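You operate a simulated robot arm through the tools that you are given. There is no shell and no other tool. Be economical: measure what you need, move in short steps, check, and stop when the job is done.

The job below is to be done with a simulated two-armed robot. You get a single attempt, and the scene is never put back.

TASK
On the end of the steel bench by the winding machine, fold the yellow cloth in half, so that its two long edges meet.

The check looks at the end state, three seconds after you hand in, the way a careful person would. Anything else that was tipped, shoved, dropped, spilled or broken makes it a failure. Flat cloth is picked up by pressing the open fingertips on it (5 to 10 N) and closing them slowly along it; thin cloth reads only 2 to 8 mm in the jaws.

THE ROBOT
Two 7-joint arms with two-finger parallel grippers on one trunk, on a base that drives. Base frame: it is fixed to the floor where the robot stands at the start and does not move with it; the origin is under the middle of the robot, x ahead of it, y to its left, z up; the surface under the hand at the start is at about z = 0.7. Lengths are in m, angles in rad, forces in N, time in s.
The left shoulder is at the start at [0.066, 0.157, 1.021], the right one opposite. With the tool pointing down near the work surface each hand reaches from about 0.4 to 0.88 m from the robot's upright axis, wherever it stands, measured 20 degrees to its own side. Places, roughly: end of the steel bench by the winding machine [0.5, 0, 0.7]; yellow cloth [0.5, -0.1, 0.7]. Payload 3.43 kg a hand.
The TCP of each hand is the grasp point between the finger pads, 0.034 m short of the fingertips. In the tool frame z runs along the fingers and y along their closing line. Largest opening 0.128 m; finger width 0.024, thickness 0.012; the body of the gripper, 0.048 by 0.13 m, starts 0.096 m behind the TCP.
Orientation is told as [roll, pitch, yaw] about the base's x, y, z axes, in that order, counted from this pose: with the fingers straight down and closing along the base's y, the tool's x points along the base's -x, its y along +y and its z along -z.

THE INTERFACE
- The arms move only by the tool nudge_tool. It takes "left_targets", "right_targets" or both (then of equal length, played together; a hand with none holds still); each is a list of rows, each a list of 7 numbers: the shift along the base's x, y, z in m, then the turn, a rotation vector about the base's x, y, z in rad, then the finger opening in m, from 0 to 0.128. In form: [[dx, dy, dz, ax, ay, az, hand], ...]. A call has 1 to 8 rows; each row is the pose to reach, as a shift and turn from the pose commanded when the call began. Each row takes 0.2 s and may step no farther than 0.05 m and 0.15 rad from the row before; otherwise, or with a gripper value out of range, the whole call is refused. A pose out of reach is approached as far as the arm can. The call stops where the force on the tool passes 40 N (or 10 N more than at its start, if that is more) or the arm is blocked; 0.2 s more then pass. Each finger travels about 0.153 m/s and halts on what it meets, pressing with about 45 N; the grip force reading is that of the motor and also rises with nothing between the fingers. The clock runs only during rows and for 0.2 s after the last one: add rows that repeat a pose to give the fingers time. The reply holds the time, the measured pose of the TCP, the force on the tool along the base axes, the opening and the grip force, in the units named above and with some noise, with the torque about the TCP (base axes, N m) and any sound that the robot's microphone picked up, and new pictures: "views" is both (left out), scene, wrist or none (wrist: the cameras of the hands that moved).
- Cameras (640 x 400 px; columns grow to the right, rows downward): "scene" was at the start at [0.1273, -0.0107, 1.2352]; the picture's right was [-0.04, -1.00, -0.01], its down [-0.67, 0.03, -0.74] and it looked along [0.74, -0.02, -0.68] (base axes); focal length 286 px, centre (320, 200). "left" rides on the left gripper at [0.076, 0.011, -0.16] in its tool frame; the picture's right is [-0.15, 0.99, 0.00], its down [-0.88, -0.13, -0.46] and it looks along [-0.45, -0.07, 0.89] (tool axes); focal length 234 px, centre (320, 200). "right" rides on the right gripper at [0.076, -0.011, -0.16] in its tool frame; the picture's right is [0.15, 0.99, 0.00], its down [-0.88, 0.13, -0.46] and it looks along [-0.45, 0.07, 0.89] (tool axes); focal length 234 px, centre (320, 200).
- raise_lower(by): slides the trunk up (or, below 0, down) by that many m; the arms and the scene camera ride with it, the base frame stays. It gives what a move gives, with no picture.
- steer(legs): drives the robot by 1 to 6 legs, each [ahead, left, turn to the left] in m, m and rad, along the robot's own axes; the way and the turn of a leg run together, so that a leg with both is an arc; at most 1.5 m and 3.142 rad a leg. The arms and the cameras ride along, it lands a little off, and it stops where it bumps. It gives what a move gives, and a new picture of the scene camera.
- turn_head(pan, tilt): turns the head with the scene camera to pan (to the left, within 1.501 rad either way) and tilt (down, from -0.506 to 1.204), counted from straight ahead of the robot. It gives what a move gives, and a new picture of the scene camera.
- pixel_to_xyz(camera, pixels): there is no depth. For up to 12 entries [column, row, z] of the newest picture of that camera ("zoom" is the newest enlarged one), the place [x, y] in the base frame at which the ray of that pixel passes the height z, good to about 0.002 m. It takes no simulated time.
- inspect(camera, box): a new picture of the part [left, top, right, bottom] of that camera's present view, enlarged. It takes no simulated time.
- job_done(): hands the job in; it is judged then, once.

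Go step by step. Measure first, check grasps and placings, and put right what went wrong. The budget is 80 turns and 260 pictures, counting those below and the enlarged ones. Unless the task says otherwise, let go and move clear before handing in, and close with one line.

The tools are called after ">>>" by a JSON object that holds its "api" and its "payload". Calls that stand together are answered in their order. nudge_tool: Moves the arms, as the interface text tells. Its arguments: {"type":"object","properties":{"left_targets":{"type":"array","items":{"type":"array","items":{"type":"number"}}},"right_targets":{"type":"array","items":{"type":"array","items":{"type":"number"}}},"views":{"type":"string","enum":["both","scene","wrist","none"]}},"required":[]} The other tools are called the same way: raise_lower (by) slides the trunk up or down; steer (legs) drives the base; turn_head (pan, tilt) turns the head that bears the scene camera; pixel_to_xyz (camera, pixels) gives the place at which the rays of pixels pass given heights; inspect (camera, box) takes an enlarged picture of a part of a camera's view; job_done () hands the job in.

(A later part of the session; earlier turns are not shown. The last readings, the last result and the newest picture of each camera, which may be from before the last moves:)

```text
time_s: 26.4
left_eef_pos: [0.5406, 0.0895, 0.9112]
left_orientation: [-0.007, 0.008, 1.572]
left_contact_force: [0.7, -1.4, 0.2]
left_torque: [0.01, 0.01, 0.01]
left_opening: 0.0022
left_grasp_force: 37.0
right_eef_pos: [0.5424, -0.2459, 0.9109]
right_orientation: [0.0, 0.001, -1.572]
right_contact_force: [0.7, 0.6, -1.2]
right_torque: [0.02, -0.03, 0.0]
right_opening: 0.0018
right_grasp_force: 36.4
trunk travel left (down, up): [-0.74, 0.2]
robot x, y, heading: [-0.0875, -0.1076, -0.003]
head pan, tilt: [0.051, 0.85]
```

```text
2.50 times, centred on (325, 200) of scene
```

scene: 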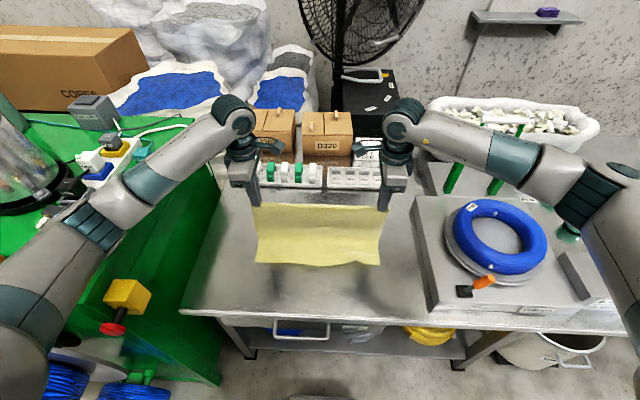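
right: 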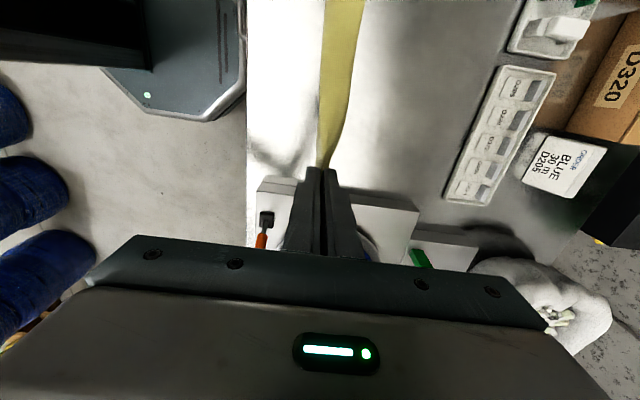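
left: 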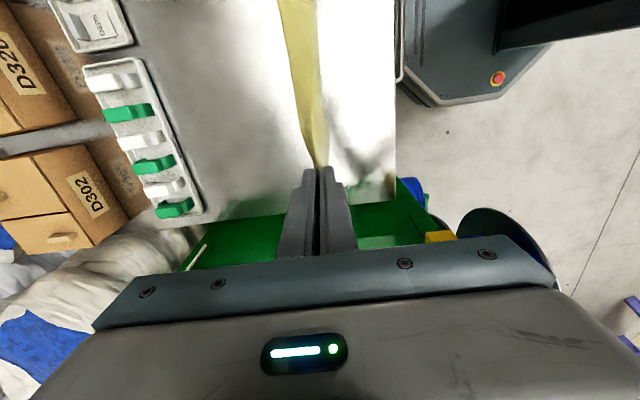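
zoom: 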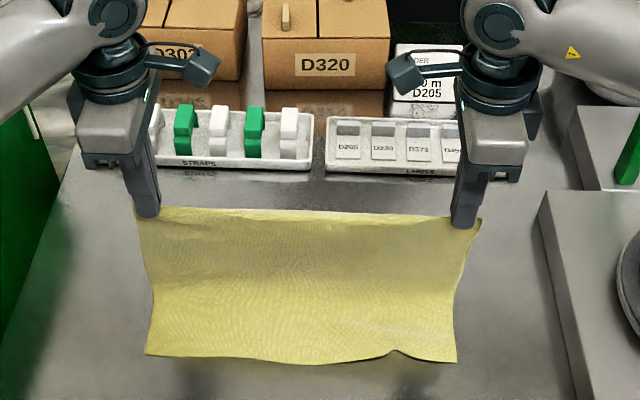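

The lower part is laying out with the near edge at zoom (146,355)–(457,362). I measure it and continue laying.

>>> {"api": "pixel_to_xyz", "payload": {"camera": "zoom", "pixels": [[146, 355, 0.702], [270, 363, 0.702], [395, 351, 0.702], [457, 362, 0.702]]}}

>>> {"api": "nudge_tool", "payload": {"left_targets": [[0.015, 0, -0.015, 0, 0, 0, 0], [0.03, 0, -0.03, 0, 0, 0, 0], [0.042, 0, -0.05, 0, 0, 0, 0], [0.045, 0, -0.065, 0, 0, 0, 0], [0.045, 0, -0.065, 0, 0, 0, 0]], "right_targets": [[0.015, 0, -0.015, 0, 0, 0, 0], [0.03, 0, -0.03, 0, 0, 0, 0], [0.042, 0, -0.05, 0, 0, 0, 0], [0.045, 0, -0.065, 0, 0, 0, 0], [0.045, 0, -0.065, 0, 0, 0, 0]], "views": "scene"}}

>>> {"api": "inspect", "payload": {"camera": "scene", "box": [200, 120, 450, 280]}}

```text
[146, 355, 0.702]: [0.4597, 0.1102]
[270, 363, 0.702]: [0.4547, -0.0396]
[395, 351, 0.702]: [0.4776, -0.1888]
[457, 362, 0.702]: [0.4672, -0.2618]
```

```text
time_s: 27.6
left_eef_pos: [0.5849, 0.0893, 0.8449]
left_orientation: [-0.009, 0.008, 1.572]
left_contact_force: [0.5, -1.4, 0.4]
left_torque: [0.02, 0.03, 0.01]
left_opening: 0.0021
left_grasp_force: 37.0
right_eef_pos: [0.5856, -0.2446, 0.8468]
right_orientation: [0.001, -0.001, -1.57]
right_contact_force: [0.1, 0.7, 0.8]
right_torque: [-0.02, 0.03, 0.01]
right_opening: 0.002
right_grasp_force: 36.9
trunk travel left (down, up): [-0.74, 0.2]
robot x, y, heading: [-0.0812, -0.1101, -0.005]
head pan, tilt: [0.051, 0.85]
```

scene: 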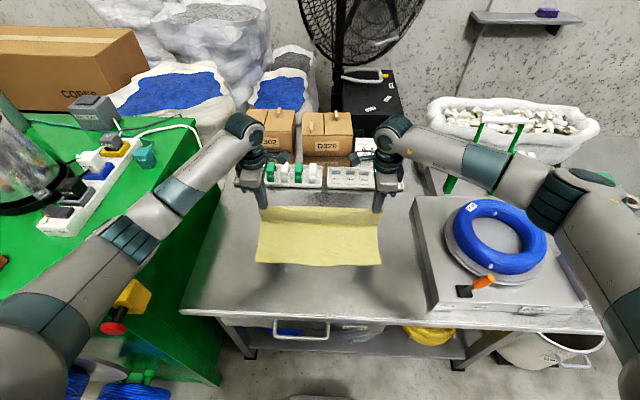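

```text
2.50 times, centred on (325, 200) of scene
```

zoom: 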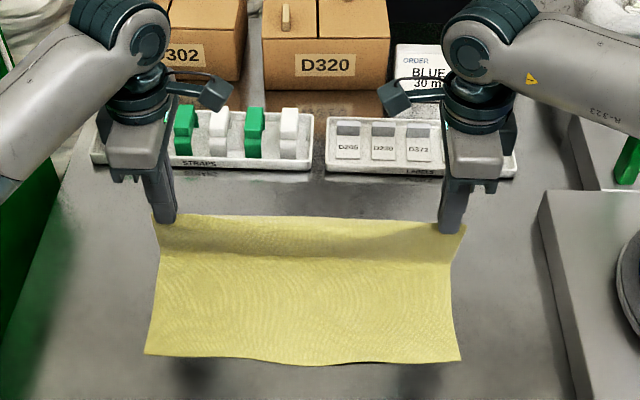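

The lower half lies flat with the near edge straight at x≈0.462, and the rest stands up to the hands. Now I arc the hands back while tilting the fingers forward, stopping above the near edge to check.

>>> {"api": "nudge_tool", "payload": {"left_targets": [[-0.018, 0, -0.003, 0, -0.1, 0, 0], [-0.036, 0, -0.012, 0, -0.2, 0, 0], [-0.053, 0, -0.024, 0, -0.3, 0, 0], [-0.07, 0, -0.04, 0, -0.4, 0, 0], [-0.085, 0, -0.053, 0, -0.5, 0, 0], [-0.097, 0, -0.065, 0, -0.6, 0, 0], [-0.105, 0, -0.073, 0, -0.7, 0, 0]], "right_targets": [[-0.018, 0, -0.004, 0, -0.1, 0, 0], [-0.036, 0, -0.013, 0, -0.2, 0, 0], [-0.053, 0, -0.025, 0, -0.3, 0, 0], [-0.07, 0, -0.041, 0, -0.4, 0, 0], [-0.085, 0, -0.054, 0, -0.5, 0, 0], [-0.097, 0, -0.066, 0, -0.6, 0, 0], [-0.105, 0, -0.074, 0, -0.7, 0, 0]], "views": "both"}}

>>> {"api": "inspect", "payload": {"camera": "scene", "box": [200, 150, 450, 310]}}

```text
time_s: 28.7
left_eef_pos: [0.6035, 0.0693, 0.9335]
left_orientation: [-0.617, -0.03, 1.539]
left_contact_force: [-9.7, -33.8, -14.4]
left_torque: [-0.8, 0.49, -0.75]
left_opening: 0.0022
left_grasp_force: 37.3
right_eef_pos: [0.5207, -0.258, 0.8201]
right_orientation: [0.434, 0.053, -1.58]
right_contact_force: [9.3, 32.8, 12.4]
right_torque: [1.24, -0.46, 0.39]
right_opening: 0.0021
right_grasp_force: 36.3
trunk travel left (down, up): [-0.74, 0.2]
robot x, y, heading: [-0.0714, -0.1059, -0.027]
head pan, tilt: [0.051, 0.85]
stopped in row 5 (right hand): the force on the tool passed its limit at 46 N (the readings are from after the stop); the commanded pose is now the measured one
```

scene: 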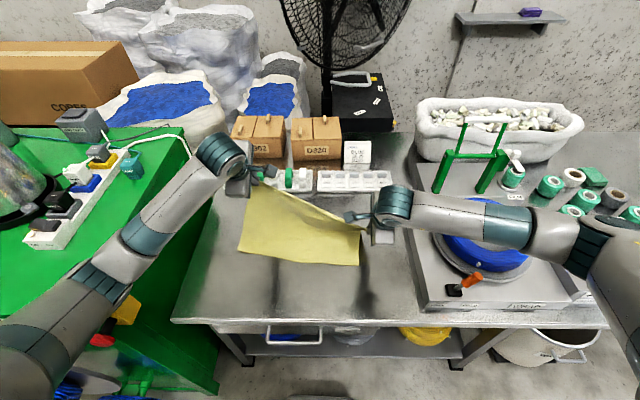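
right: 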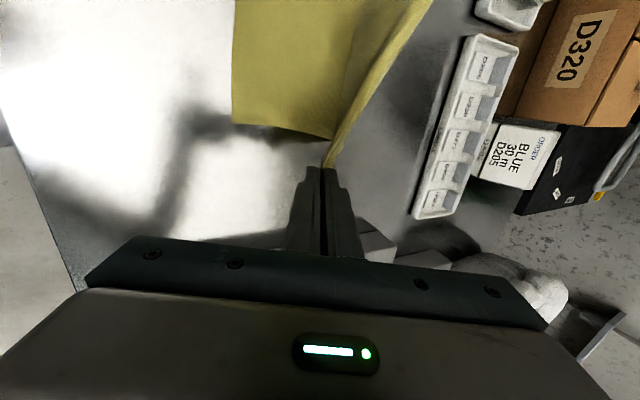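
left: 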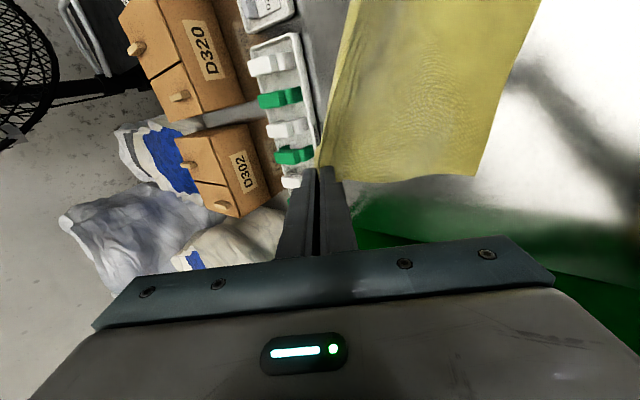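

```text
2.50 times, centred on (325, 230) of scene
```

zoom: 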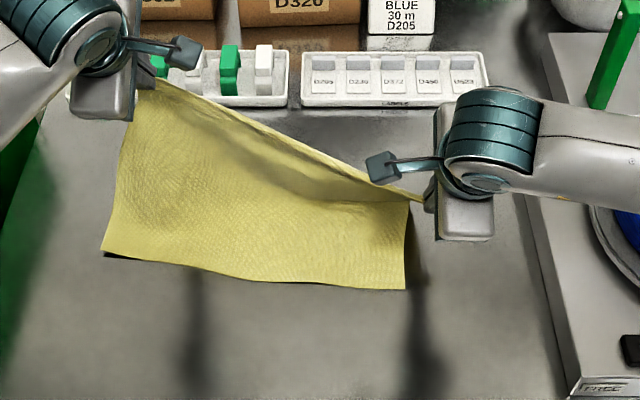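

The left arm could not do the forward tilt beside the cabinet: it was pushed out to z 0.93 and pulled the cloth taut at 33 N. I undo the tilt on both hands and bring them level again, to finish with the fingers straight down.

>>> {"api": "nudge_tool", "payload": {"left_targets": [[0, 0, -0.005, 0, 0.12, 0, 0], [-0.005, 0, -0.015, 0, 0.24, 0, 0], [-0.01, 0.005, -0.03, 0, 0.36, 0, 0], [-0.015, 0.01, -0.045, 0, 0.48, 0, 0], [-0.02, 0.01, -0.06, 0, 0.61, 0, 0], [-0.02, 0.01, -0.075, 0, 0.61, 0, 0], [-0.02, 0.01, -0.075, 0, 0.61, 0, 0]], "right_targets": [[0.015, 0.005, 0.015, 0, 0.08, 0, 0], [0.03, 0.01, 0.025, 0, 0.17, 0, 0], [0.045, 0.01, 0.03, 0, 0.26, 0, 0], [0.06, 0.01, 0.035, 0, 0.35, 0, 0], [0.063, 0.01, 0.038, 0, 0.434, 0, 0], [0.063, 0.01, 0.038, 0, 0.434, 0, 0], [0.063, 0.01, 0.038, 0, 0.434, 0, 0]], "views": "both"}}

>>> {"api": "inspect", "payload": {"camera": "scene", "box": [200, 120, 450, 280]}}

```text
time_s: 30.3
left_eef_pos: [0.5929, 0.0912, 0.8354]
left_orientation: [0.017, 0.01, 1.54]
left_contact_force: [-0.1, -0.7, -0.4]
left_torque: [0.0, -0.06, -0.01]
left_opening: 0.002
left_grasp_force: 36.5
right_eef_pos: [0.5912, -0.2463, 0.848]
right_orientation: [-0.021, 0.006, -1.599]
right_contact_force: [0.7, 1.3, 0.9]
right_torque: [-0.01, -0.08, 0.01]
right_opening: 0.0017
right_grasp_force: 37.2
trunk travel left (down, up): [-0.74, 0.2]
robot x, y, heading: [-0.0646, -0.1076, -0.035]
head pan, tilt: [0.051, 0.85]
```

scene: 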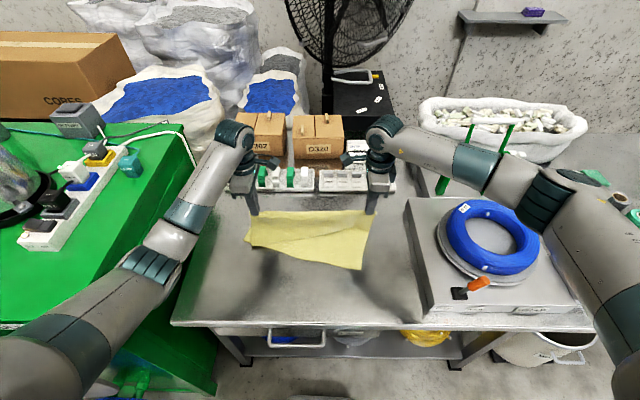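
right: 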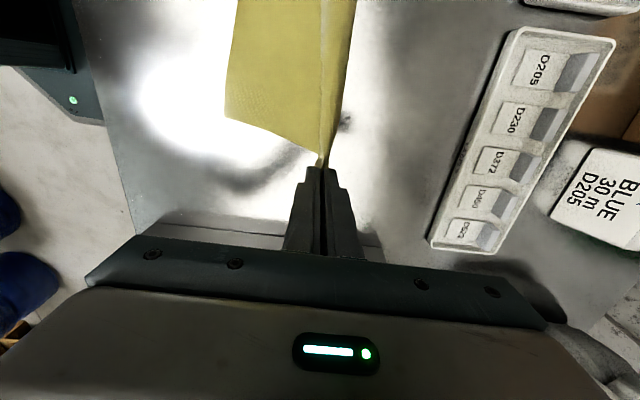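
left: 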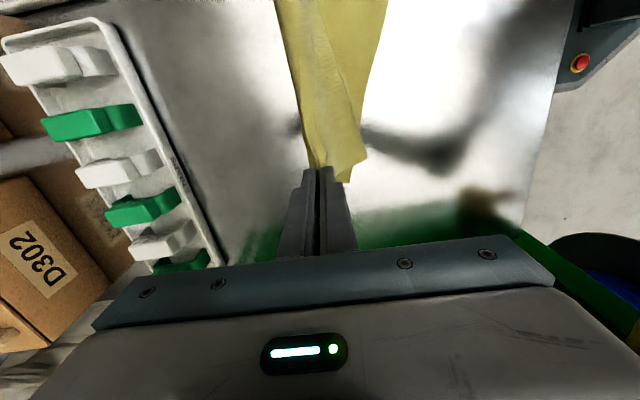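

```text
2.50 times, centred on (325, 200) of scene
```

zoom: 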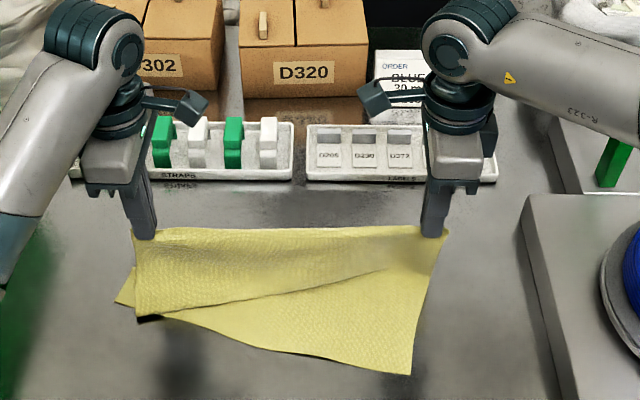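

Both hands are level with vertical fingers again, but the lower layer has skewed. I lift the cloth free to hang it straight. I will lay it again the other way, with the lower half toward the robot and the held edge brought forward, so that vertical fingers suffice and the pinched hem points outward.

>>> {"api": "nudge_tool", "payload": {"left_targets": [[0, 0, 0.03, 0, 0, 0, 0], [0, 0, 0.06, 0, 0, 0, 0], [0, 0, 0.09, 0, 0, 0, 0], [0, 0, 0.12, 0, 0, 0, 0], [0, 0, 0.15, 0, 0, 0, 0], [0, 0, 0.18, 0, 0, 0, 0], [0, 0, 0.205, 0, 0, 0, 0]], "right_targets": [[0, 0, 0.027, 0, 0, 0, 0], [0, 0, 0.054, 0, 0, 0, 0], [0, 0, 0.08, 0, 0, 0, 0], [0, 0, 0.108, 0, 0, 0, 0], [0, 0, 0.136, 0, 0, 0, 0], [0, 0, 0.165, 0, 0, 0, 0], [0, 0, 0.192, 0, 0, 0, 0]], "views": "none"}}

>>> {"api": "steer", "payload": {"legs": [[-0.02, -0.1, 0.035]]}}

```text
time_s: 31.9
left_eef_pos: [0.5939, 0.0906, 1.0408]
left_orientation: [0.018, 0.009, 1.539]
left_contact_force: [0.3, -1.6, 1.3]
left_torque: [-0.03, -0.07, 0.04]
left_opening: 0.0019
left_grasp_force: 36.3
right_eef_pos: [0.591, -0.2451, 1.0368]
right_orientation: [-0.022, 0.008, -1.598]
right_contact_force: [0.3, 0.0, 0.0]
right_torque: [-0.03, -0.05, 0.0]
right_opening: 0.0016
right_grasp_force: 36.4
trunk travel left (down, up): [-0.74, 0.2]
robot x, y, heading: [-0.0662, -0.1079, -0.04]
head pan, tilt: [0.051, 0.85]
```

```text
time_s: 33.0
left_eef_pos: [0.5654, 0.0171, 1.0401]
left_orientation: [0.019, 0.01, 1.573]
left_contact_force: [-0.1, -0.1, 0.2]
left_torque: [-0.04, -0.03, 0.04]
left_opening: 0.0021
left_grasp_force: 36.7
right_eef_pos: [0.5747, -0.32, 1.0378]
right_orientation: [-0.023, 0.007, -1.562]
right_contact_force: [1.0, 0.5, 0.0]
right_torque: [0.02, -0.02, 0.0]
right_opening: 0.0018
right_grasp_force: 36.8
trunk travel left (down, up): [-0.74, 0.2]
robot x, y, heading: [-0.0891, -0.2067, 0.001]
head pan, tilt: [0.051, 0.85]
```

scene: 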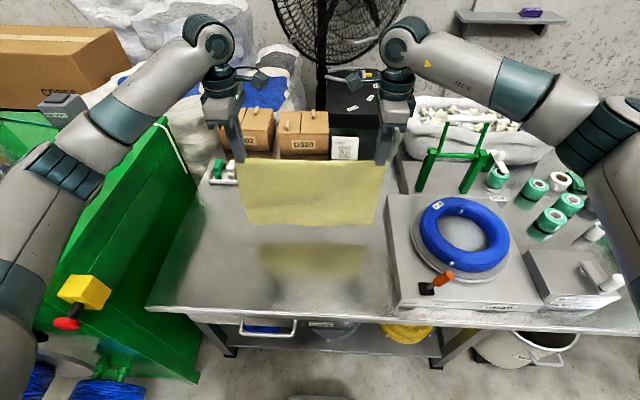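

The cloth hangs cleanly and the arms have room. I move it to x≈0.62 and shift it left a bit to keep it off the machine plate.

>>> {"api": "nudge_tool", "payload": {"left_targets": [[0.01, 0.01, 0, 0, 0, 0, 0], [0.025, 0.025, 0, 0, -0.01, 0, 0], [0.04, 0.04, 0, 0, -0.018, 0, 0], [0.055, 0.05, 0, 0, -0.018, 0, 0], [0.055, 0.05, -0.01, 0, -0.018, 0, 0], [0.055, 0.05, -0.02, 0, -0.018, 0, 0], [0.055, 0.05, -0.02, 0, -0.018, 0, 0]], "right_targets": [[0.007, 0.01, 0, 0, 0, 0, 0], [0.02, 0.025, 0.001, 0, 0.01, 0, 0], [0.033, 0.04, 0.002, 0, 0.022, 0, 0], [0.046, 0.05, 0.002, 0, 0.022, 0, 0], [0.046, 0.05, -0.008, 0, 0.022, 0, 0], [0.046, 0.05, -0.018, 0, 0.022, 0, 0], [0.046, 0.05, -0.018, 0, 0.022, 0, 0]], "views": "scene"}}

>>> {"api": "inspect", "payload": {"camera": "scene", "box": [200, 120, 450, 280]}}

```text
time_s: 34.6
left_eef_pos: [0.6201, 0.0661, 1.0197]
left_orientation: [-0.002, 0.011, 1.576]
left_contact_force: [-0.2, -0.7, 0.0]
left_torque: [0.0, -0.08, -0.02]
left_opening: 0.0017
left_grasp_force: 36.4
right_eef_pos: [0.6212, -0.2695, 1.0177]
right_orientation: [-0.044, 0.008, -1.562]
right_contact_force: [0.4, 0.3, -0.3]
right_torque: [-0.01, -0.04, -0.02]
right_opening: 0.0018
right_grasp_force: 35.9
trunk travel left (down, up): [-0.74, 0.2]
robot x, y, heading: [-0.0878, -0.2042, 0.002]
head pan, tilt: [0.051, 0.85]
```

scene: 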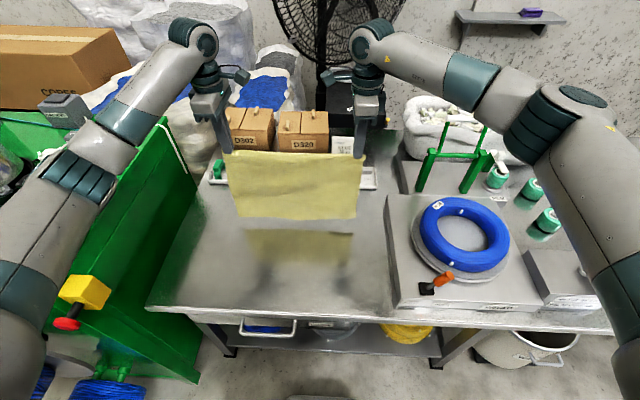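

```text
2.50 times, centred on (325, 200) of scene
```

zoom: 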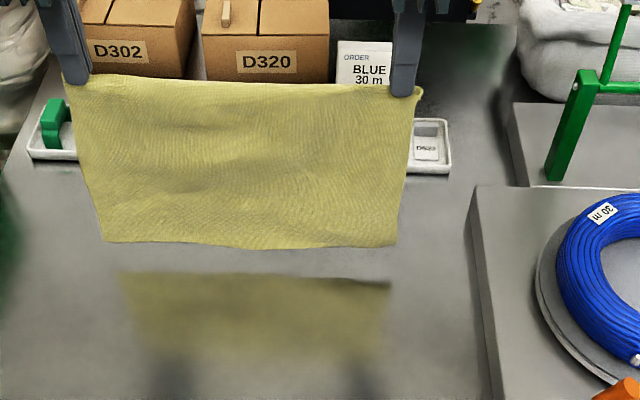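

The bottom edge hangs about 2 cm above the bench. I lower it until it touches and lay the lower half toward the robot.

>>> {"api": "nudge_tool", "payload": {"left_targets": [[0, 0, -0.018, 0, 0, 0, 0], [-0.003, 0, -0.035, 0, 0, 0, 0], [-0.015, 0, -0.05, 0, 0, 0, 0], [-0.03, 0, -0.065, 0, 0, 0, 0], [-0.045, 0, -0.08, 0, 0, 0, 0], [-0.06, 0, -0.095, 0, 0, 0, 0], [-0.075, 0, -0.11, 0, 0, 0, 0], [-0.09, 0, -0.125, 0, 0, 0, 0]], "right_targets": [[0, 0, -0.017, 0, 0, 0, 0], [-0.004, 0, -0.034, 0, 0, 0, 0], [-0.016, 0, -0.049, 0, 0, 0, 0], [-0.031, 0, -0.064, 0, 0, 0, 0], [-0.046, 0, -0.079, 0, 0, 0, 0], [-0.061, 0, -0.094, 0, 0, 0, 0], [-0.076, 0, -0.109, 0, 0, 0, 0], [-0.091, 0, -0.124, 0, 0, 0, 0]], "views": "both"}}

>>> {"api": "inspect", "payload": {"camera": "scene", "box": [170, 120, 420, 280]}}

```text
time_s: 36.5
left_eef_pos: [0.5299, 0.0651, 0.8965]
left_orientation: [0.0, 0.011, 1.574]
left_contact_force: [1.0, -0.7, -0.1]
left_torque: [-0.02, -0.01, 0.02]
left_opening: 0.002
left_grasp_force: 36.5
right_eef_pos: [0.528, -0.2701, 0.8951]
right_orientation: [-0.044, 0.01, -1.564]
right_contact_force: [0.5, 1.1, 0.0]
right_torque: [0.0, -0.03, 0.0]
right_opening: 0.0016
right_grasp_force: 36.5
trunk travel left (down, up): [-0.74, 0.2]
robot x, y, heading: [-0.0825, -0.2103, -0.002]
head pan, tilt: [0.051, 0.85]
```

scene: 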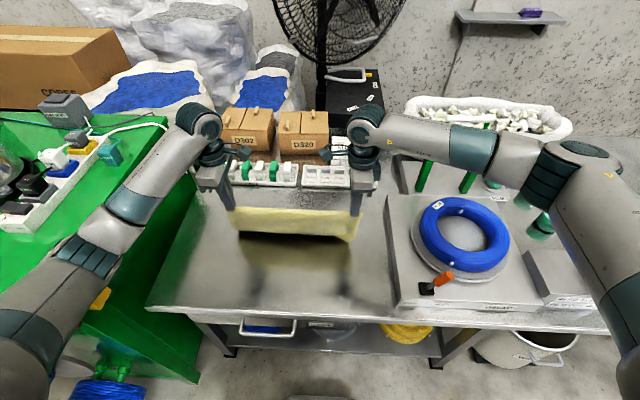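
right: 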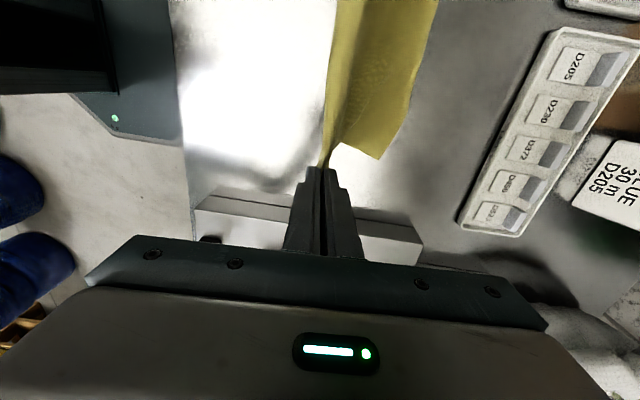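
left: 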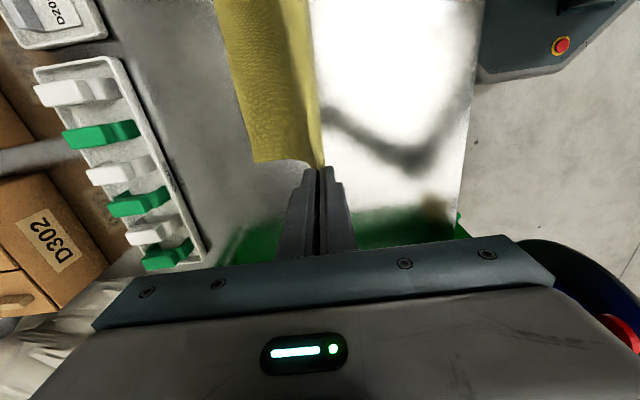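

```text
2.50 times, centred on (295, 200) of scene
```

zoom: 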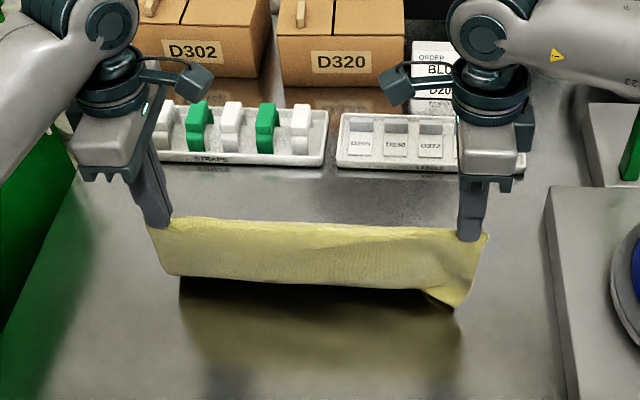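

The lower layer is laying out away from the hands, as wanted. I continue until only about half the cloth is still held up.

>>> {"api": "nudge_tool", "payload": {"left_targets": [[-0.012, 0, -0.014, 0, 0, 0, 0], [-0.024, 0, -0.028, 0, 0, 0, 0], [-0.035, 0, -0.045, 0, 0, 0, 0], [-0.038, 0, -0.06, 0, 0, 0, 0], [-0.038, 0, -0.06, 0, 0, 0, 0]], "right_targets": [[-0.012, 0, -0.014, 0, 0, 0, 0], [-0.024, 0, -0.028, 0, 0, 0, 0], [-0.035, 0, -0.045, 0, 0, 0, 0], [-0.036, 0, -0.059, 0, 0, 0, 0], [-0.036, 0, -0.059, 0, 0, 0, 0]], "views": "both"}}

>>> {"api": "inspect", "payload": {"camera": "scene", "box": [170, 150, 420, 310]}}

```text
time_s: 37.6
left_eef_pos: [0.4909, 0.0663, 0.8354]
left_orientation: [-0.001, 0.011, 1.574]
left_contact_force: [0.0, -1.6, 0.2]
left_torque: [-0.04, -0.04, 0.01]
left_opening: 0.0022
left_grasp_force: 37.0
right_eef_pos: [0.4927, -0.2695, 0.8354]
right_orientation: [-0.043, 0.008, -1.564]
right_contact_force: [0.0, 1.3, -0.1]
right_torque: [-0.02, -0.04, 0.01]
right_opening: 0.0021
right_grasp_force: 36.1
trunk travel left (down, up): [-0.74, 0.2]
robot x, y, heading: [-0.0879, -0.2042, 0.002]
head pan, tilt: [0.051, 0.85]
```

scene: 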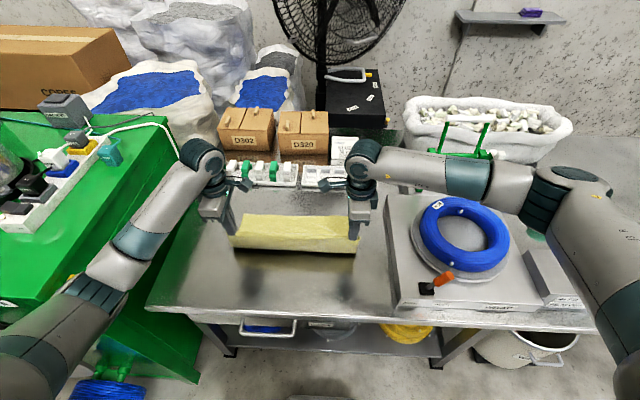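
right: 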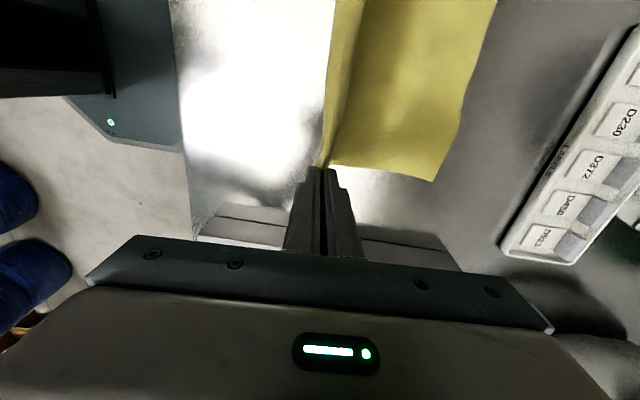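
left: 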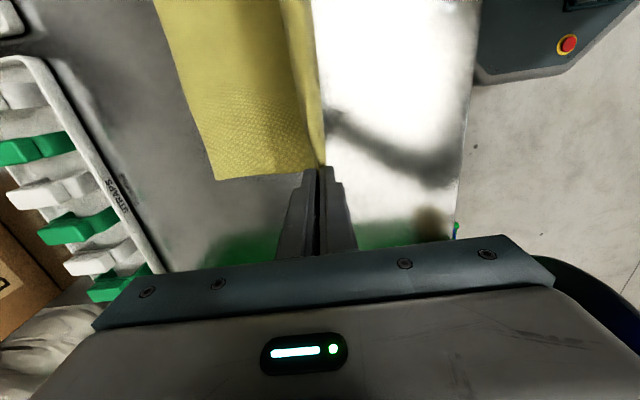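

```text
2.50 times, centred on (295, 230) of scene
```

zoom: 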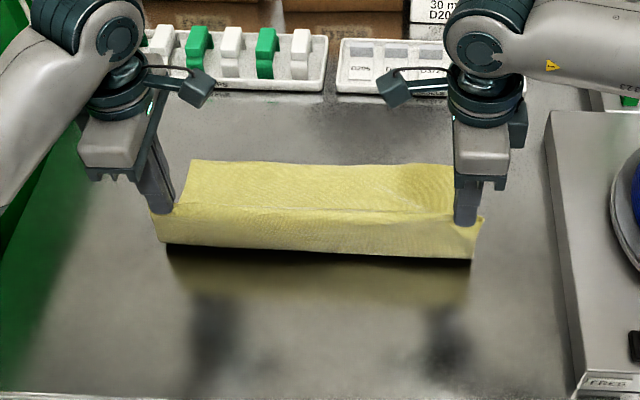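

The lower layer's far edge is visible at zoom rows ~162. I measure it together with the wrist-view corners (435,180) and (215,180).

>>> {"api": "pixel_to_xyz", "payload": {"camera": "zoom", "pixels": [[190, 162, 0.702], [320, 163, 0.702], [453, 164, 0.702], [168, 243, 0.71], [470, 262, 0.71]]}}

>>> {"api": "pixel_to_xyz", "payload": {"camera": "right", "pixels": [[435, 180, 0.702], [470, 90, 0.702], [495, 5, 0.702], [331, 163, 0.705]]}}

>>> {"api": "pixel_to_xyz", "payload": {"camera": "left", "pixels": [[215, 180, 0.702], [190, 105, 0.702], [157, 5, 0.702]]}}

```text
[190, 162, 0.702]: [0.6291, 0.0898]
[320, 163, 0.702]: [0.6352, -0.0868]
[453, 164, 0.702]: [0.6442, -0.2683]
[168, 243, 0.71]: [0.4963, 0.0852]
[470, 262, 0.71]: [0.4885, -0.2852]
```

```text
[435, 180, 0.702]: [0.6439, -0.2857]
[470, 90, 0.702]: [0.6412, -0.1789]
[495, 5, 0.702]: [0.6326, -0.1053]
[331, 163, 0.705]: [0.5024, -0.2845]
```

```text
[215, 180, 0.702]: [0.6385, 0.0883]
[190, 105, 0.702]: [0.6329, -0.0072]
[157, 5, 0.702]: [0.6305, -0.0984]
```

The lower far edge lies at x≈0.633 (left) to 0.644 (right), and the fold is near x 0.49. I arc the held edge forward to meet it, with vertical fingers, ending about 1 cm above.

>>> {"api": "nudge_tool", "payload": {"left_targets": [[0.018, 0, 0.0, 0, 0, 0, 0], [0.037, 0, -0.004, 0, 0, 0, 0], [0.055, 0, -0.012, 0, 0, 0, 0], [0.072, 0, -0.025, 0, 0, 0, 0], [0.088, 0, -0.04, 0, 0, 0, 0], [0.1, 0, -0.057, 0, 0, 0, 0], [0.11, 0, -0.073, 0, 0, 0, 0], [0.116, 0, -0.085, 0, 0, 0, 0]], "right_targets": [[0.019, 0, 0.0, 0, 0, 0, 0], [0.038, 0, -0.004, 0, 0, 0, 0], [0.057, 0, -0.012, 0, 0, 0, 0], [0.075, 0, -0.025, 0, 0, 0, 0], [0.091, 0, -0.04, 0, 0, 0, 0], [0.104, 0, -0.057, 0, 0, 0, 0], [0.115, 0, -0.073, 0, 0, 0, 0], [0.121, 0, -0.085, 0, 0, 0, 0]], "views": "both"}}

>>> {"api": "inspect", "payload": {"camera": "scene", "box": [170, 150, 420, 310]}}

```text
time_s: 39.5
left_eef_pos: [0.6081, 0.0649, 0.7496]
left_orientation: [0.0, 0.011, 1.575]
left_contact_force: [-0.1, 0.0, 0.2]
left_torque: [-0.04, 0.01, 0.0]
left_opening: 0.002
left_grasp_force: 36.8
right_eef_pos: [0.6141, -0.2706, 0.7511]
right_orientation: [-0.044, 0.008, -1.561]
right_contact_force: [0.1, 0.2, 0.2]
right_torque: [0.05, -0.06, 0.0]
right_opening: 0.0018
right_grasp_force: 36.5
trunk travel left (down, up): [-0.74, 0.2]
robot x, y, heading: [-0.0872, -0.2022, -0.003]
head pan, tilt: [0.051, 0.85]
```

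scene: 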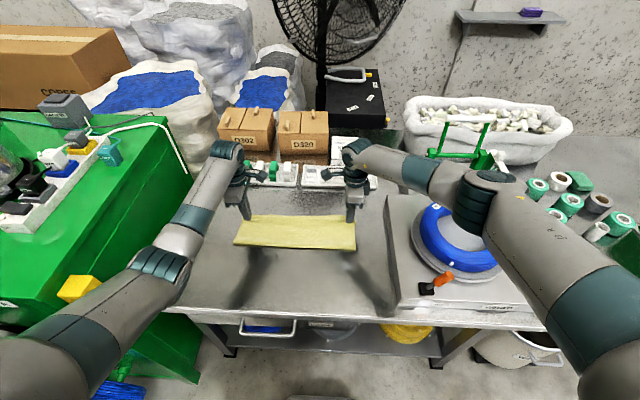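
right: 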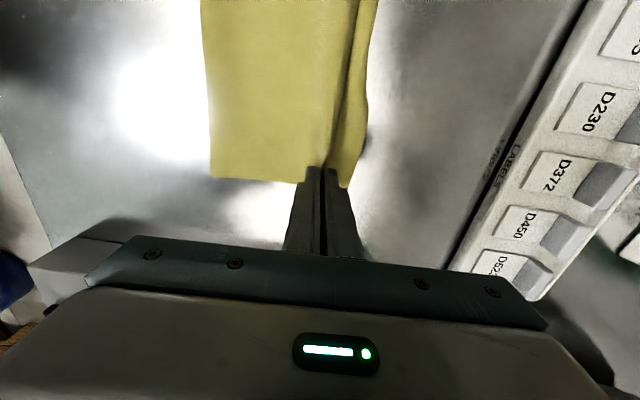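
left: 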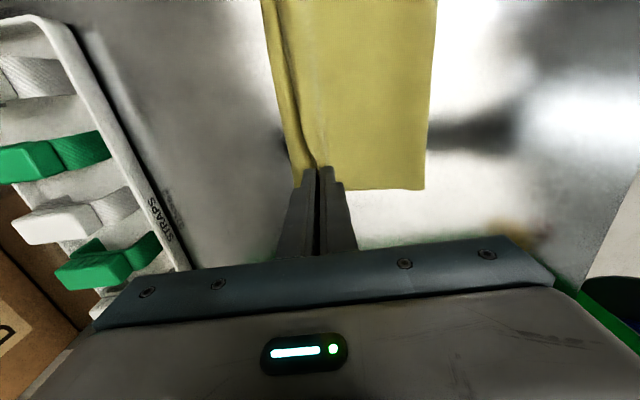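

```text
2.50 times, centred on (295, 230) of scene
```

zoom: 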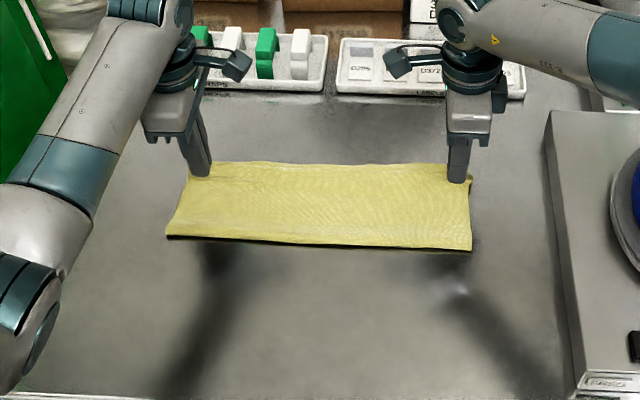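

The fold is shaping well, with the top half lying over the bottom. I lower another 9 mm and open the fingers gently.

>>> {"api": "nudge_tool", "payload": {"left_targets": [[0, 0, -0.005, 0, 0, 0, 0], [0.001, 0, -0.01, 0, 0, 0, 0], [0.001, 0, -0.01, 0, 0, 0, 0.006], [0.001, 0, -0.01, 0, 0, 0, 0.012], [0.001, 0, -0.01, 0, 0, 0, 0.018], [0.001, 0, -0.01, 0, 0, 0, 0.024], [0.001, 0, -0.01, 0, 0, 0, 0.03], [0.001, 0, -0.01, 0, 0, 0, 0.03]], "right_targets": [[0, 0, -0.005, 0, 0, 0, 0], [0.001, 0, -0.01, 0, 0, 0, 0], [0.001, 0, -0.01, 0, 0, 0, 0.006], [0.001, 0, -0.01, 0, 0, 0, 0.012], [0.001, 0, -0.01, 0, 0, 0, 0.018], [0.001, 0, -0.01, 0, 0, 0, 0.024], [0.001, 0, -0.01, 0, 0, 0, 0.03], [0.001, 0, -0.01, 0, 0, 0, 0.03]], "views": "both"}}

>>> {"api": "inspect", "payload": {"camera": "left", "box": [220, 60, 460, 210]}}

>>> {"api": "inspect", "payload": {"camera": "right", "box": [180, 60, 420, 210]}}

```text
time_s: 41.2
left_eef_pos: [0.6101, 0.0665, 0.741]
left_orientation: [0.002, 0.01, 1.574]
left_contact_force: [0.8, 0.1, 0.2]
left_torque: [-0.01, 0.0, -0.02]
left_opening: 0.0298
left_grasp_force: 0.0
right_eef_pos: [0.6155, -0.2702, 0.742]
right_orientation: [-0.044, 0.007, -1.562]
right_contact_force: [-0.5, -0.7, -0.4]
right_torque: [0.01, 0.01, -0.05]
right_opening: 0.0299
right_grasp_force: 0.1
trunk travel left (down, up): [-0.74, 0.2]
robot x, y, heading: [-0.09, -0.2046, -0.002]
head pan, tilt: [0.051, 0.85]
```

scene: 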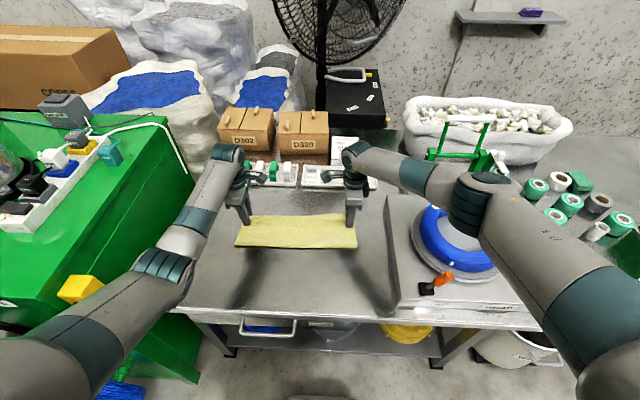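
right: 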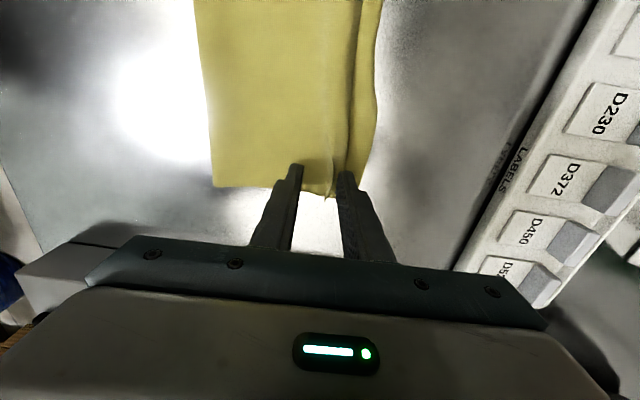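
left: 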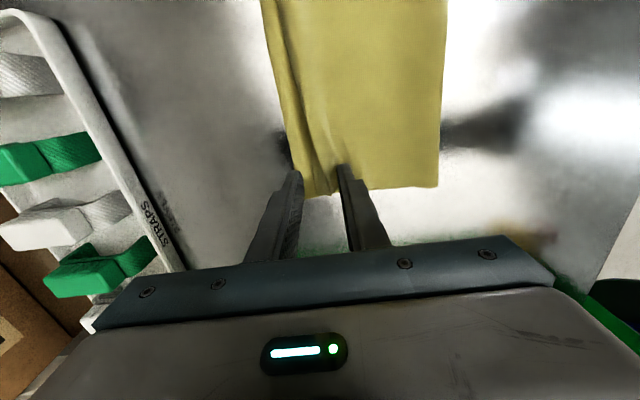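

```text
2.67 times, centred on (340, 135) of left
```

zoom: 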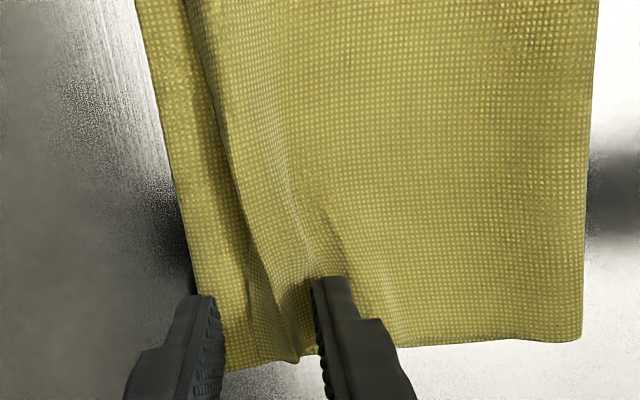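

```text
2.67 times, centred on (300, 135) of right
```

zoom: 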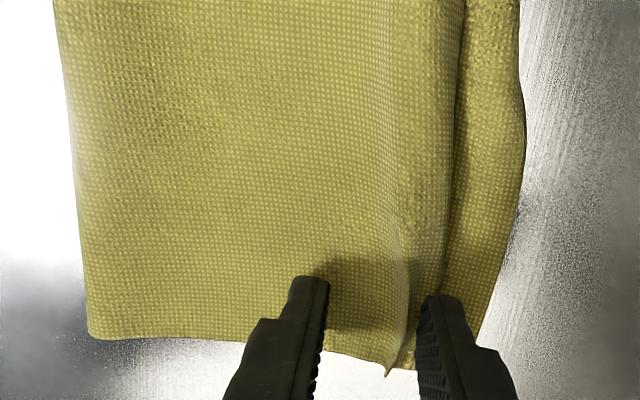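

Both hands have let go, and the top edge lies a little short of the bottom edge. I rise straight up and measure the gap.

>>> {"api": "nudge_tool", "payload": {"left_targets": [[0, 0, 0.02, 0, 0, 0, 0.03], [0, 0, 0.05, 0, 0, 0, 0.03], [0, 0, 0.09, 0, 0, 0, 0.03], [-0.02, 0, 0.12, 0, 0, 0, 0.03]], "right_targets": [[0, 0, 0.02, 0, 0, 0, 0.03], [0, 0, 0.05, 0, 0, 0, 0.03], [0, 0, 0.09, 0, 0, 0, 0.03], [-0.02, 0, 0.12, 0, 0, 0, 0.03]], "views": "both"}}

>>> {"api": "inspect", "payload": {"camera": "scene", "box": [220, 195, 370, 265]}}

>>> {"api": "inspect", "payload": {"camera": "right", "box": [180, 20, 440, 180]}}

>>> {"api": "inspect", "payload": {"camera": "left", "box": [200, 20, 460, 180]}}

```text
time_s: 42.2
left_eef_pos: [0.5873, 0.0692, 0.8616]
left_orientation: [0.002, 0.01, 1.574]
left_contact_force: [-0.2, -0.5, 0.7]
left_torque: [-0.04, -0.05, 0.0]
left_opening: 0.0297
left_grasp_force: 0.0
right_eef_pos: [0.5933, -0.2671, 0.8656]
right_orientation: [-0.042, 0.007, -1.562]
right_contact_force: [-0.9, 0.2, 0.1]
right_torque: [-0.02, -0.04, 0.0]
right_opening: 0.0297
right_grasp_force: 0.1
trunk travel left (down, up): [-0.74, 0.2]
robot x, y, heading: [-0.0914, -0.2051, -0.002]
head pan, tilt: [0.051, 0.85]
```

scene: 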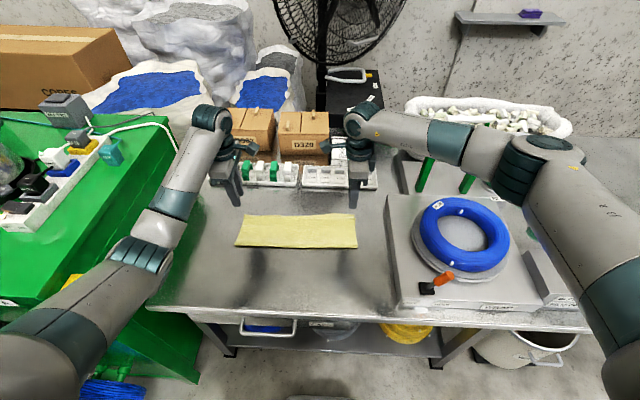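
right: 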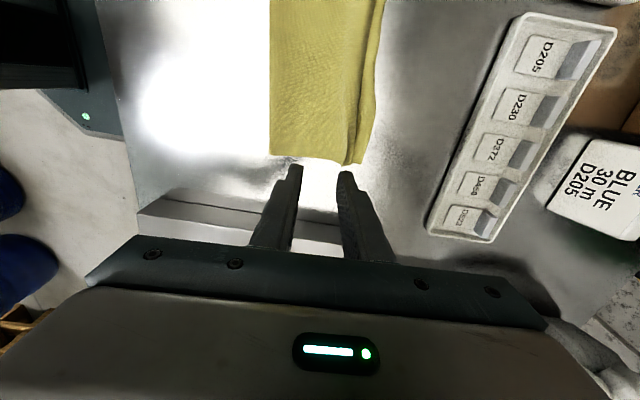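
left: 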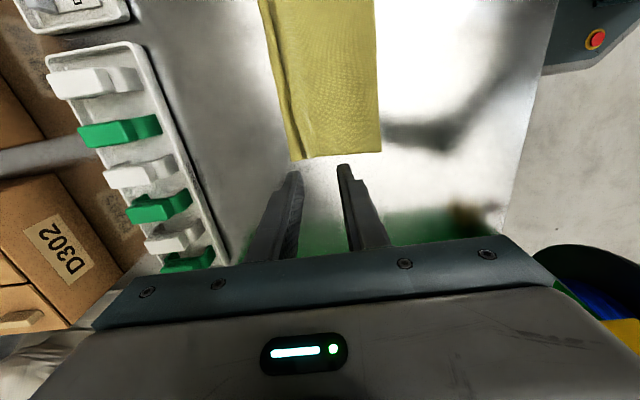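

```text
4.27 times, centred on (295, 230) of scene
```

zoom: 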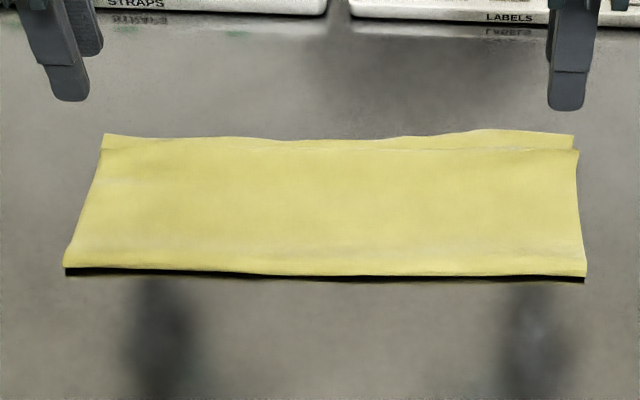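

```text
2.46 times, centred on (310, 100) of right
```

zoom: 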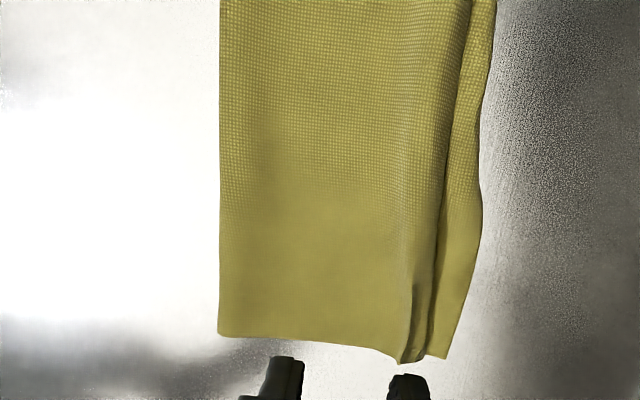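

```text
2.46 times, centred on (330, 100) of left
```

zoom: 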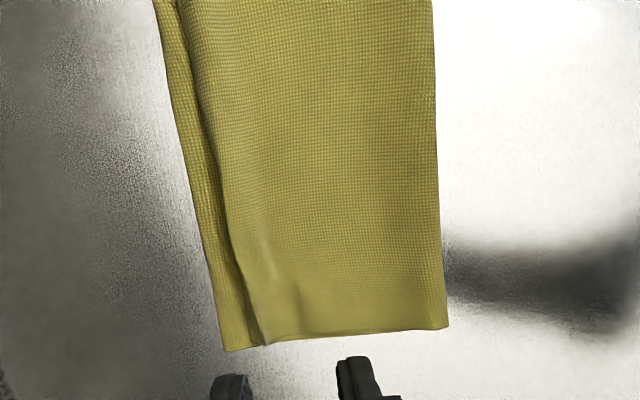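

The top edge is short by a centimetre or two. I measure it in the last enlarged left view and the scene.

>>> {"api": "pixel_to_xyz", "payload": {"camera": "zoom", "pixels": [[226, 351, 0.702], [268, 345, 0.705], [447, 327, 0.706], [205, 230, 0.702], [228, 230, 0.706], [437, 200, 0.706]]}}

>>> {"api": "pixel_to_xyz", "payload": {"camera": "right", "pixels": [[361, 165, 0.702], [352, 164, 0.706], [345, 164, 0.706], [375, 98, 0.702], [363, 98, 0.706], [270, 154, 0.706]]}}

>>> {"api": "inspect", "payload": {"camera": "scene", "box": [315, 195, 365, 228]}}

>>> {"api": "inspect", "payload": {"camera": "scene", "box": [230, 195, 280, 228]}}

```text
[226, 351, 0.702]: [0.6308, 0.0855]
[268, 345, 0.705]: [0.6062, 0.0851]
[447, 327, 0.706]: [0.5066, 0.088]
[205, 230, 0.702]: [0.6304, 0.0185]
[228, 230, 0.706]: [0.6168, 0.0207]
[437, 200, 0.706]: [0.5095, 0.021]
```

```text
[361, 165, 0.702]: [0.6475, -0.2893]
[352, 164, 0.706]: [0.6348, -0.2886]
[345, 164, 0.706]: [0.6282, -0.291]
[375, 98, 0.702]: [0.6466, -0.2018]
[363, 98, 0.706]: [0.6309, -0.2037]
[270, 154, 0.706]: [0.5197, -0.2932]
```

```text
12.12 times, centred on (340, 212) of scene
```

zoom: 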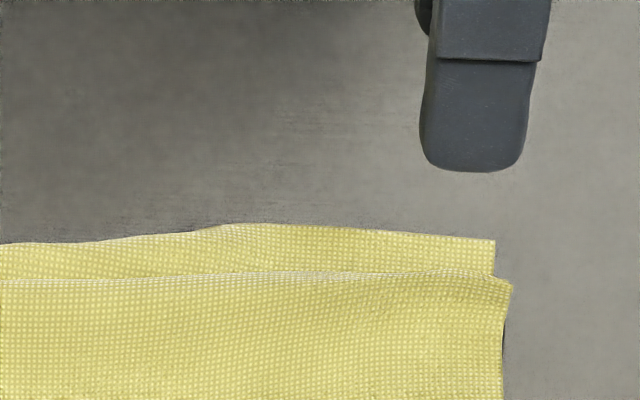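

```text
12.12 times, centred on (255, 212) of scene
```

zoom: 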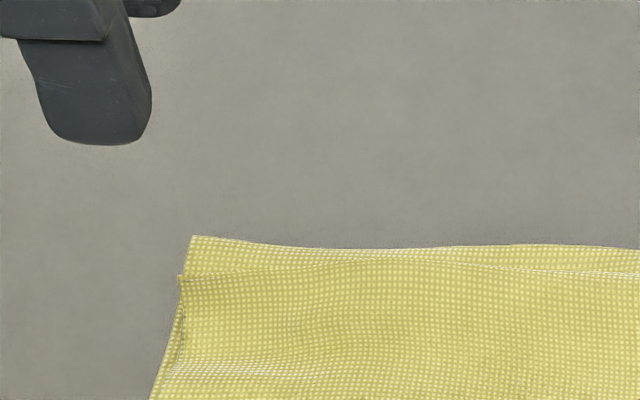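

The top edge is short by about 20 mm at the left corner, 13 mm in the middle and 16 mm at the right, because slack is left in the fold loop. I close the fingers, bring the tips lightly onto the top layer, and will stroke it forward.

>>> {"api": "nudge_tool", "payload": {"left_targets": [[0, 0, -0.03, 0, 0, 0, 0.0], [0, -0.004, -0.07, 0, 0, 0, 0], [0, -0.004, -0.1, 0, 0, 0, 0], [0, -0.004, -0.115, 0, 0, 0, 0], [0, -0.004, -0.12, 0, 0, 0, 0], [0, -0.004, -0.122, 0, 0, 0, 0], [0, -0.004, -0.122, 0, 0, 0, 0]], "right_targets": [[0, 0, -0.03, 0, 0, 0, 0.0], [0, 0.004, -0.07, 0, 0, 0, 0], [0, 0.004, -0.1, 0, 0, 0, 0], [0, 0.004, -0.118, 0, 0, 0, 0], [0, 0.004, -0.124, 0, 0, 0, 0], [0, 0.004, -0.126, 0, 0, 0, 0], [0, 0.004, -0.126, 0, 0, 0, 0]], "views": "none"}}

```text
time_s: 43.9
left_eef_pos: [0.5892, 0.0624, 0.7387]
left_orientation: [0.001, 0.01, 1.574]
left_contact_force: [-0.2, 0.3, 0.2]
left_torque: [0.02, 0.0, 0.01]
left_opening: 0.0
left_grasp_force: 33.4
right_eef_pos: [0.5973, -0.2665, 0.7354]
right_orientation: [-0.045, 0.008, -1.563]
right_contact_force: [-0.3, -0.8, 4.5]
right_torque: [-0.1, -0.04, 0.01]
right_opening: 0.0
right_grasp_force: 32.4
trunk travel left (down, up): [-0.74, 0.2]
robot x, y, heading: [-0.0866, -0.2058, 0.0]
head pan, tilt: [0.051, 0.85]
```

The right hand touches at 4.5 N and the left is not quite down. I lower the left 3 mm and stroke both forward by about 18 mm.

>>> {"api": "nudge_tool", "payload": {"left_targets": [[0, 0, -0.002, 0, 0, 0, 0], [0, 0, -0.0035, 0, 0, 0, 0], [0.005, 0, -0.0035, 0, 0, 0, 0], [0.01, 0, -0.0035, 0, 0, 0, 0], [0.015, 0, -0.0035, 0, 0, 0, 0], [0.02, 0, -0.0035, 0, 0, 0, 0]], "right_targets": [[0, 0, 0, 0, 0, 0, 0], [0, 0, 0, 0, 0, 0, 0], [0.005, 0, 0, 0, 0, 0, 0], [0.009, 0, 0, 0, 0, 0, 0], [0.013, 0, 0, 0, 0, 0, 0], [0.017, 0, 0, 0, 0, 0, 0]], "views": "both"}}

>>> {"api": "inspect", "payload": {"camera": "scene", "box": [220, 195, 370, 265]}}

```text
time_s: 45.2
left_eef_pos: [0.6087, 0.0624, 0.7365]
left_orientation: [-0.002, 0.011, 1.574]
left_contact_force: [-1.8, 0.0, 8.4]
left_torque: [0.07, 0.05, 0.0]
left_opening: 0.0001
left_grasp_force: 32.9
right_eef_pos: [0.6113, -0.2668, 0.7366]
right_orientation: [-0.044, 0.008, -1.565]
right_contact_force: [0.0, 0.0, 1.9]
right_torque: [-0.02, -0.01, 0.01]
right_opening: 0.0001
right_grasp_force: 33.1
trunk travel left (down, up): [-0.74, 0.2]
robot x, y, heading: [-0.0889, -0.2051, 0.001]
head pan, tilt: [0.051, 0.85]
```

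scene: 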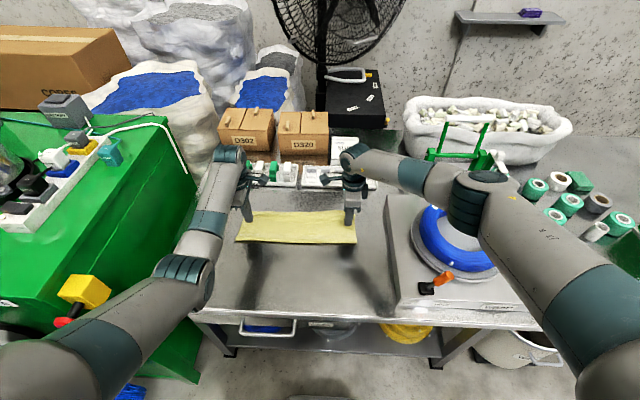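
right: 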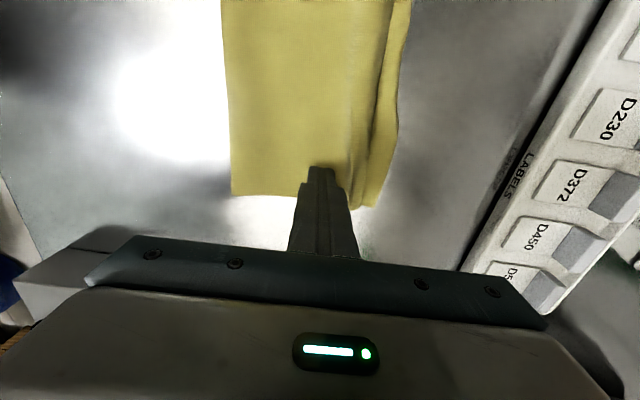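
left: 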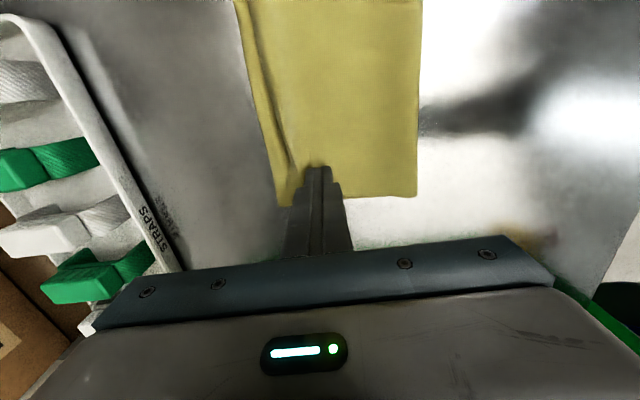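

```text
4.27 times, centred on (295, 230) of scene
```

zoom: 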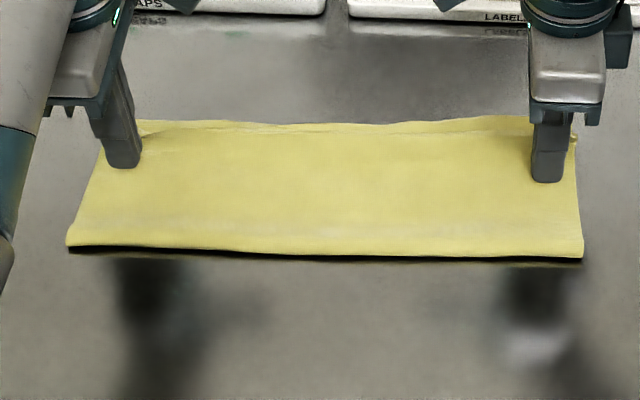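

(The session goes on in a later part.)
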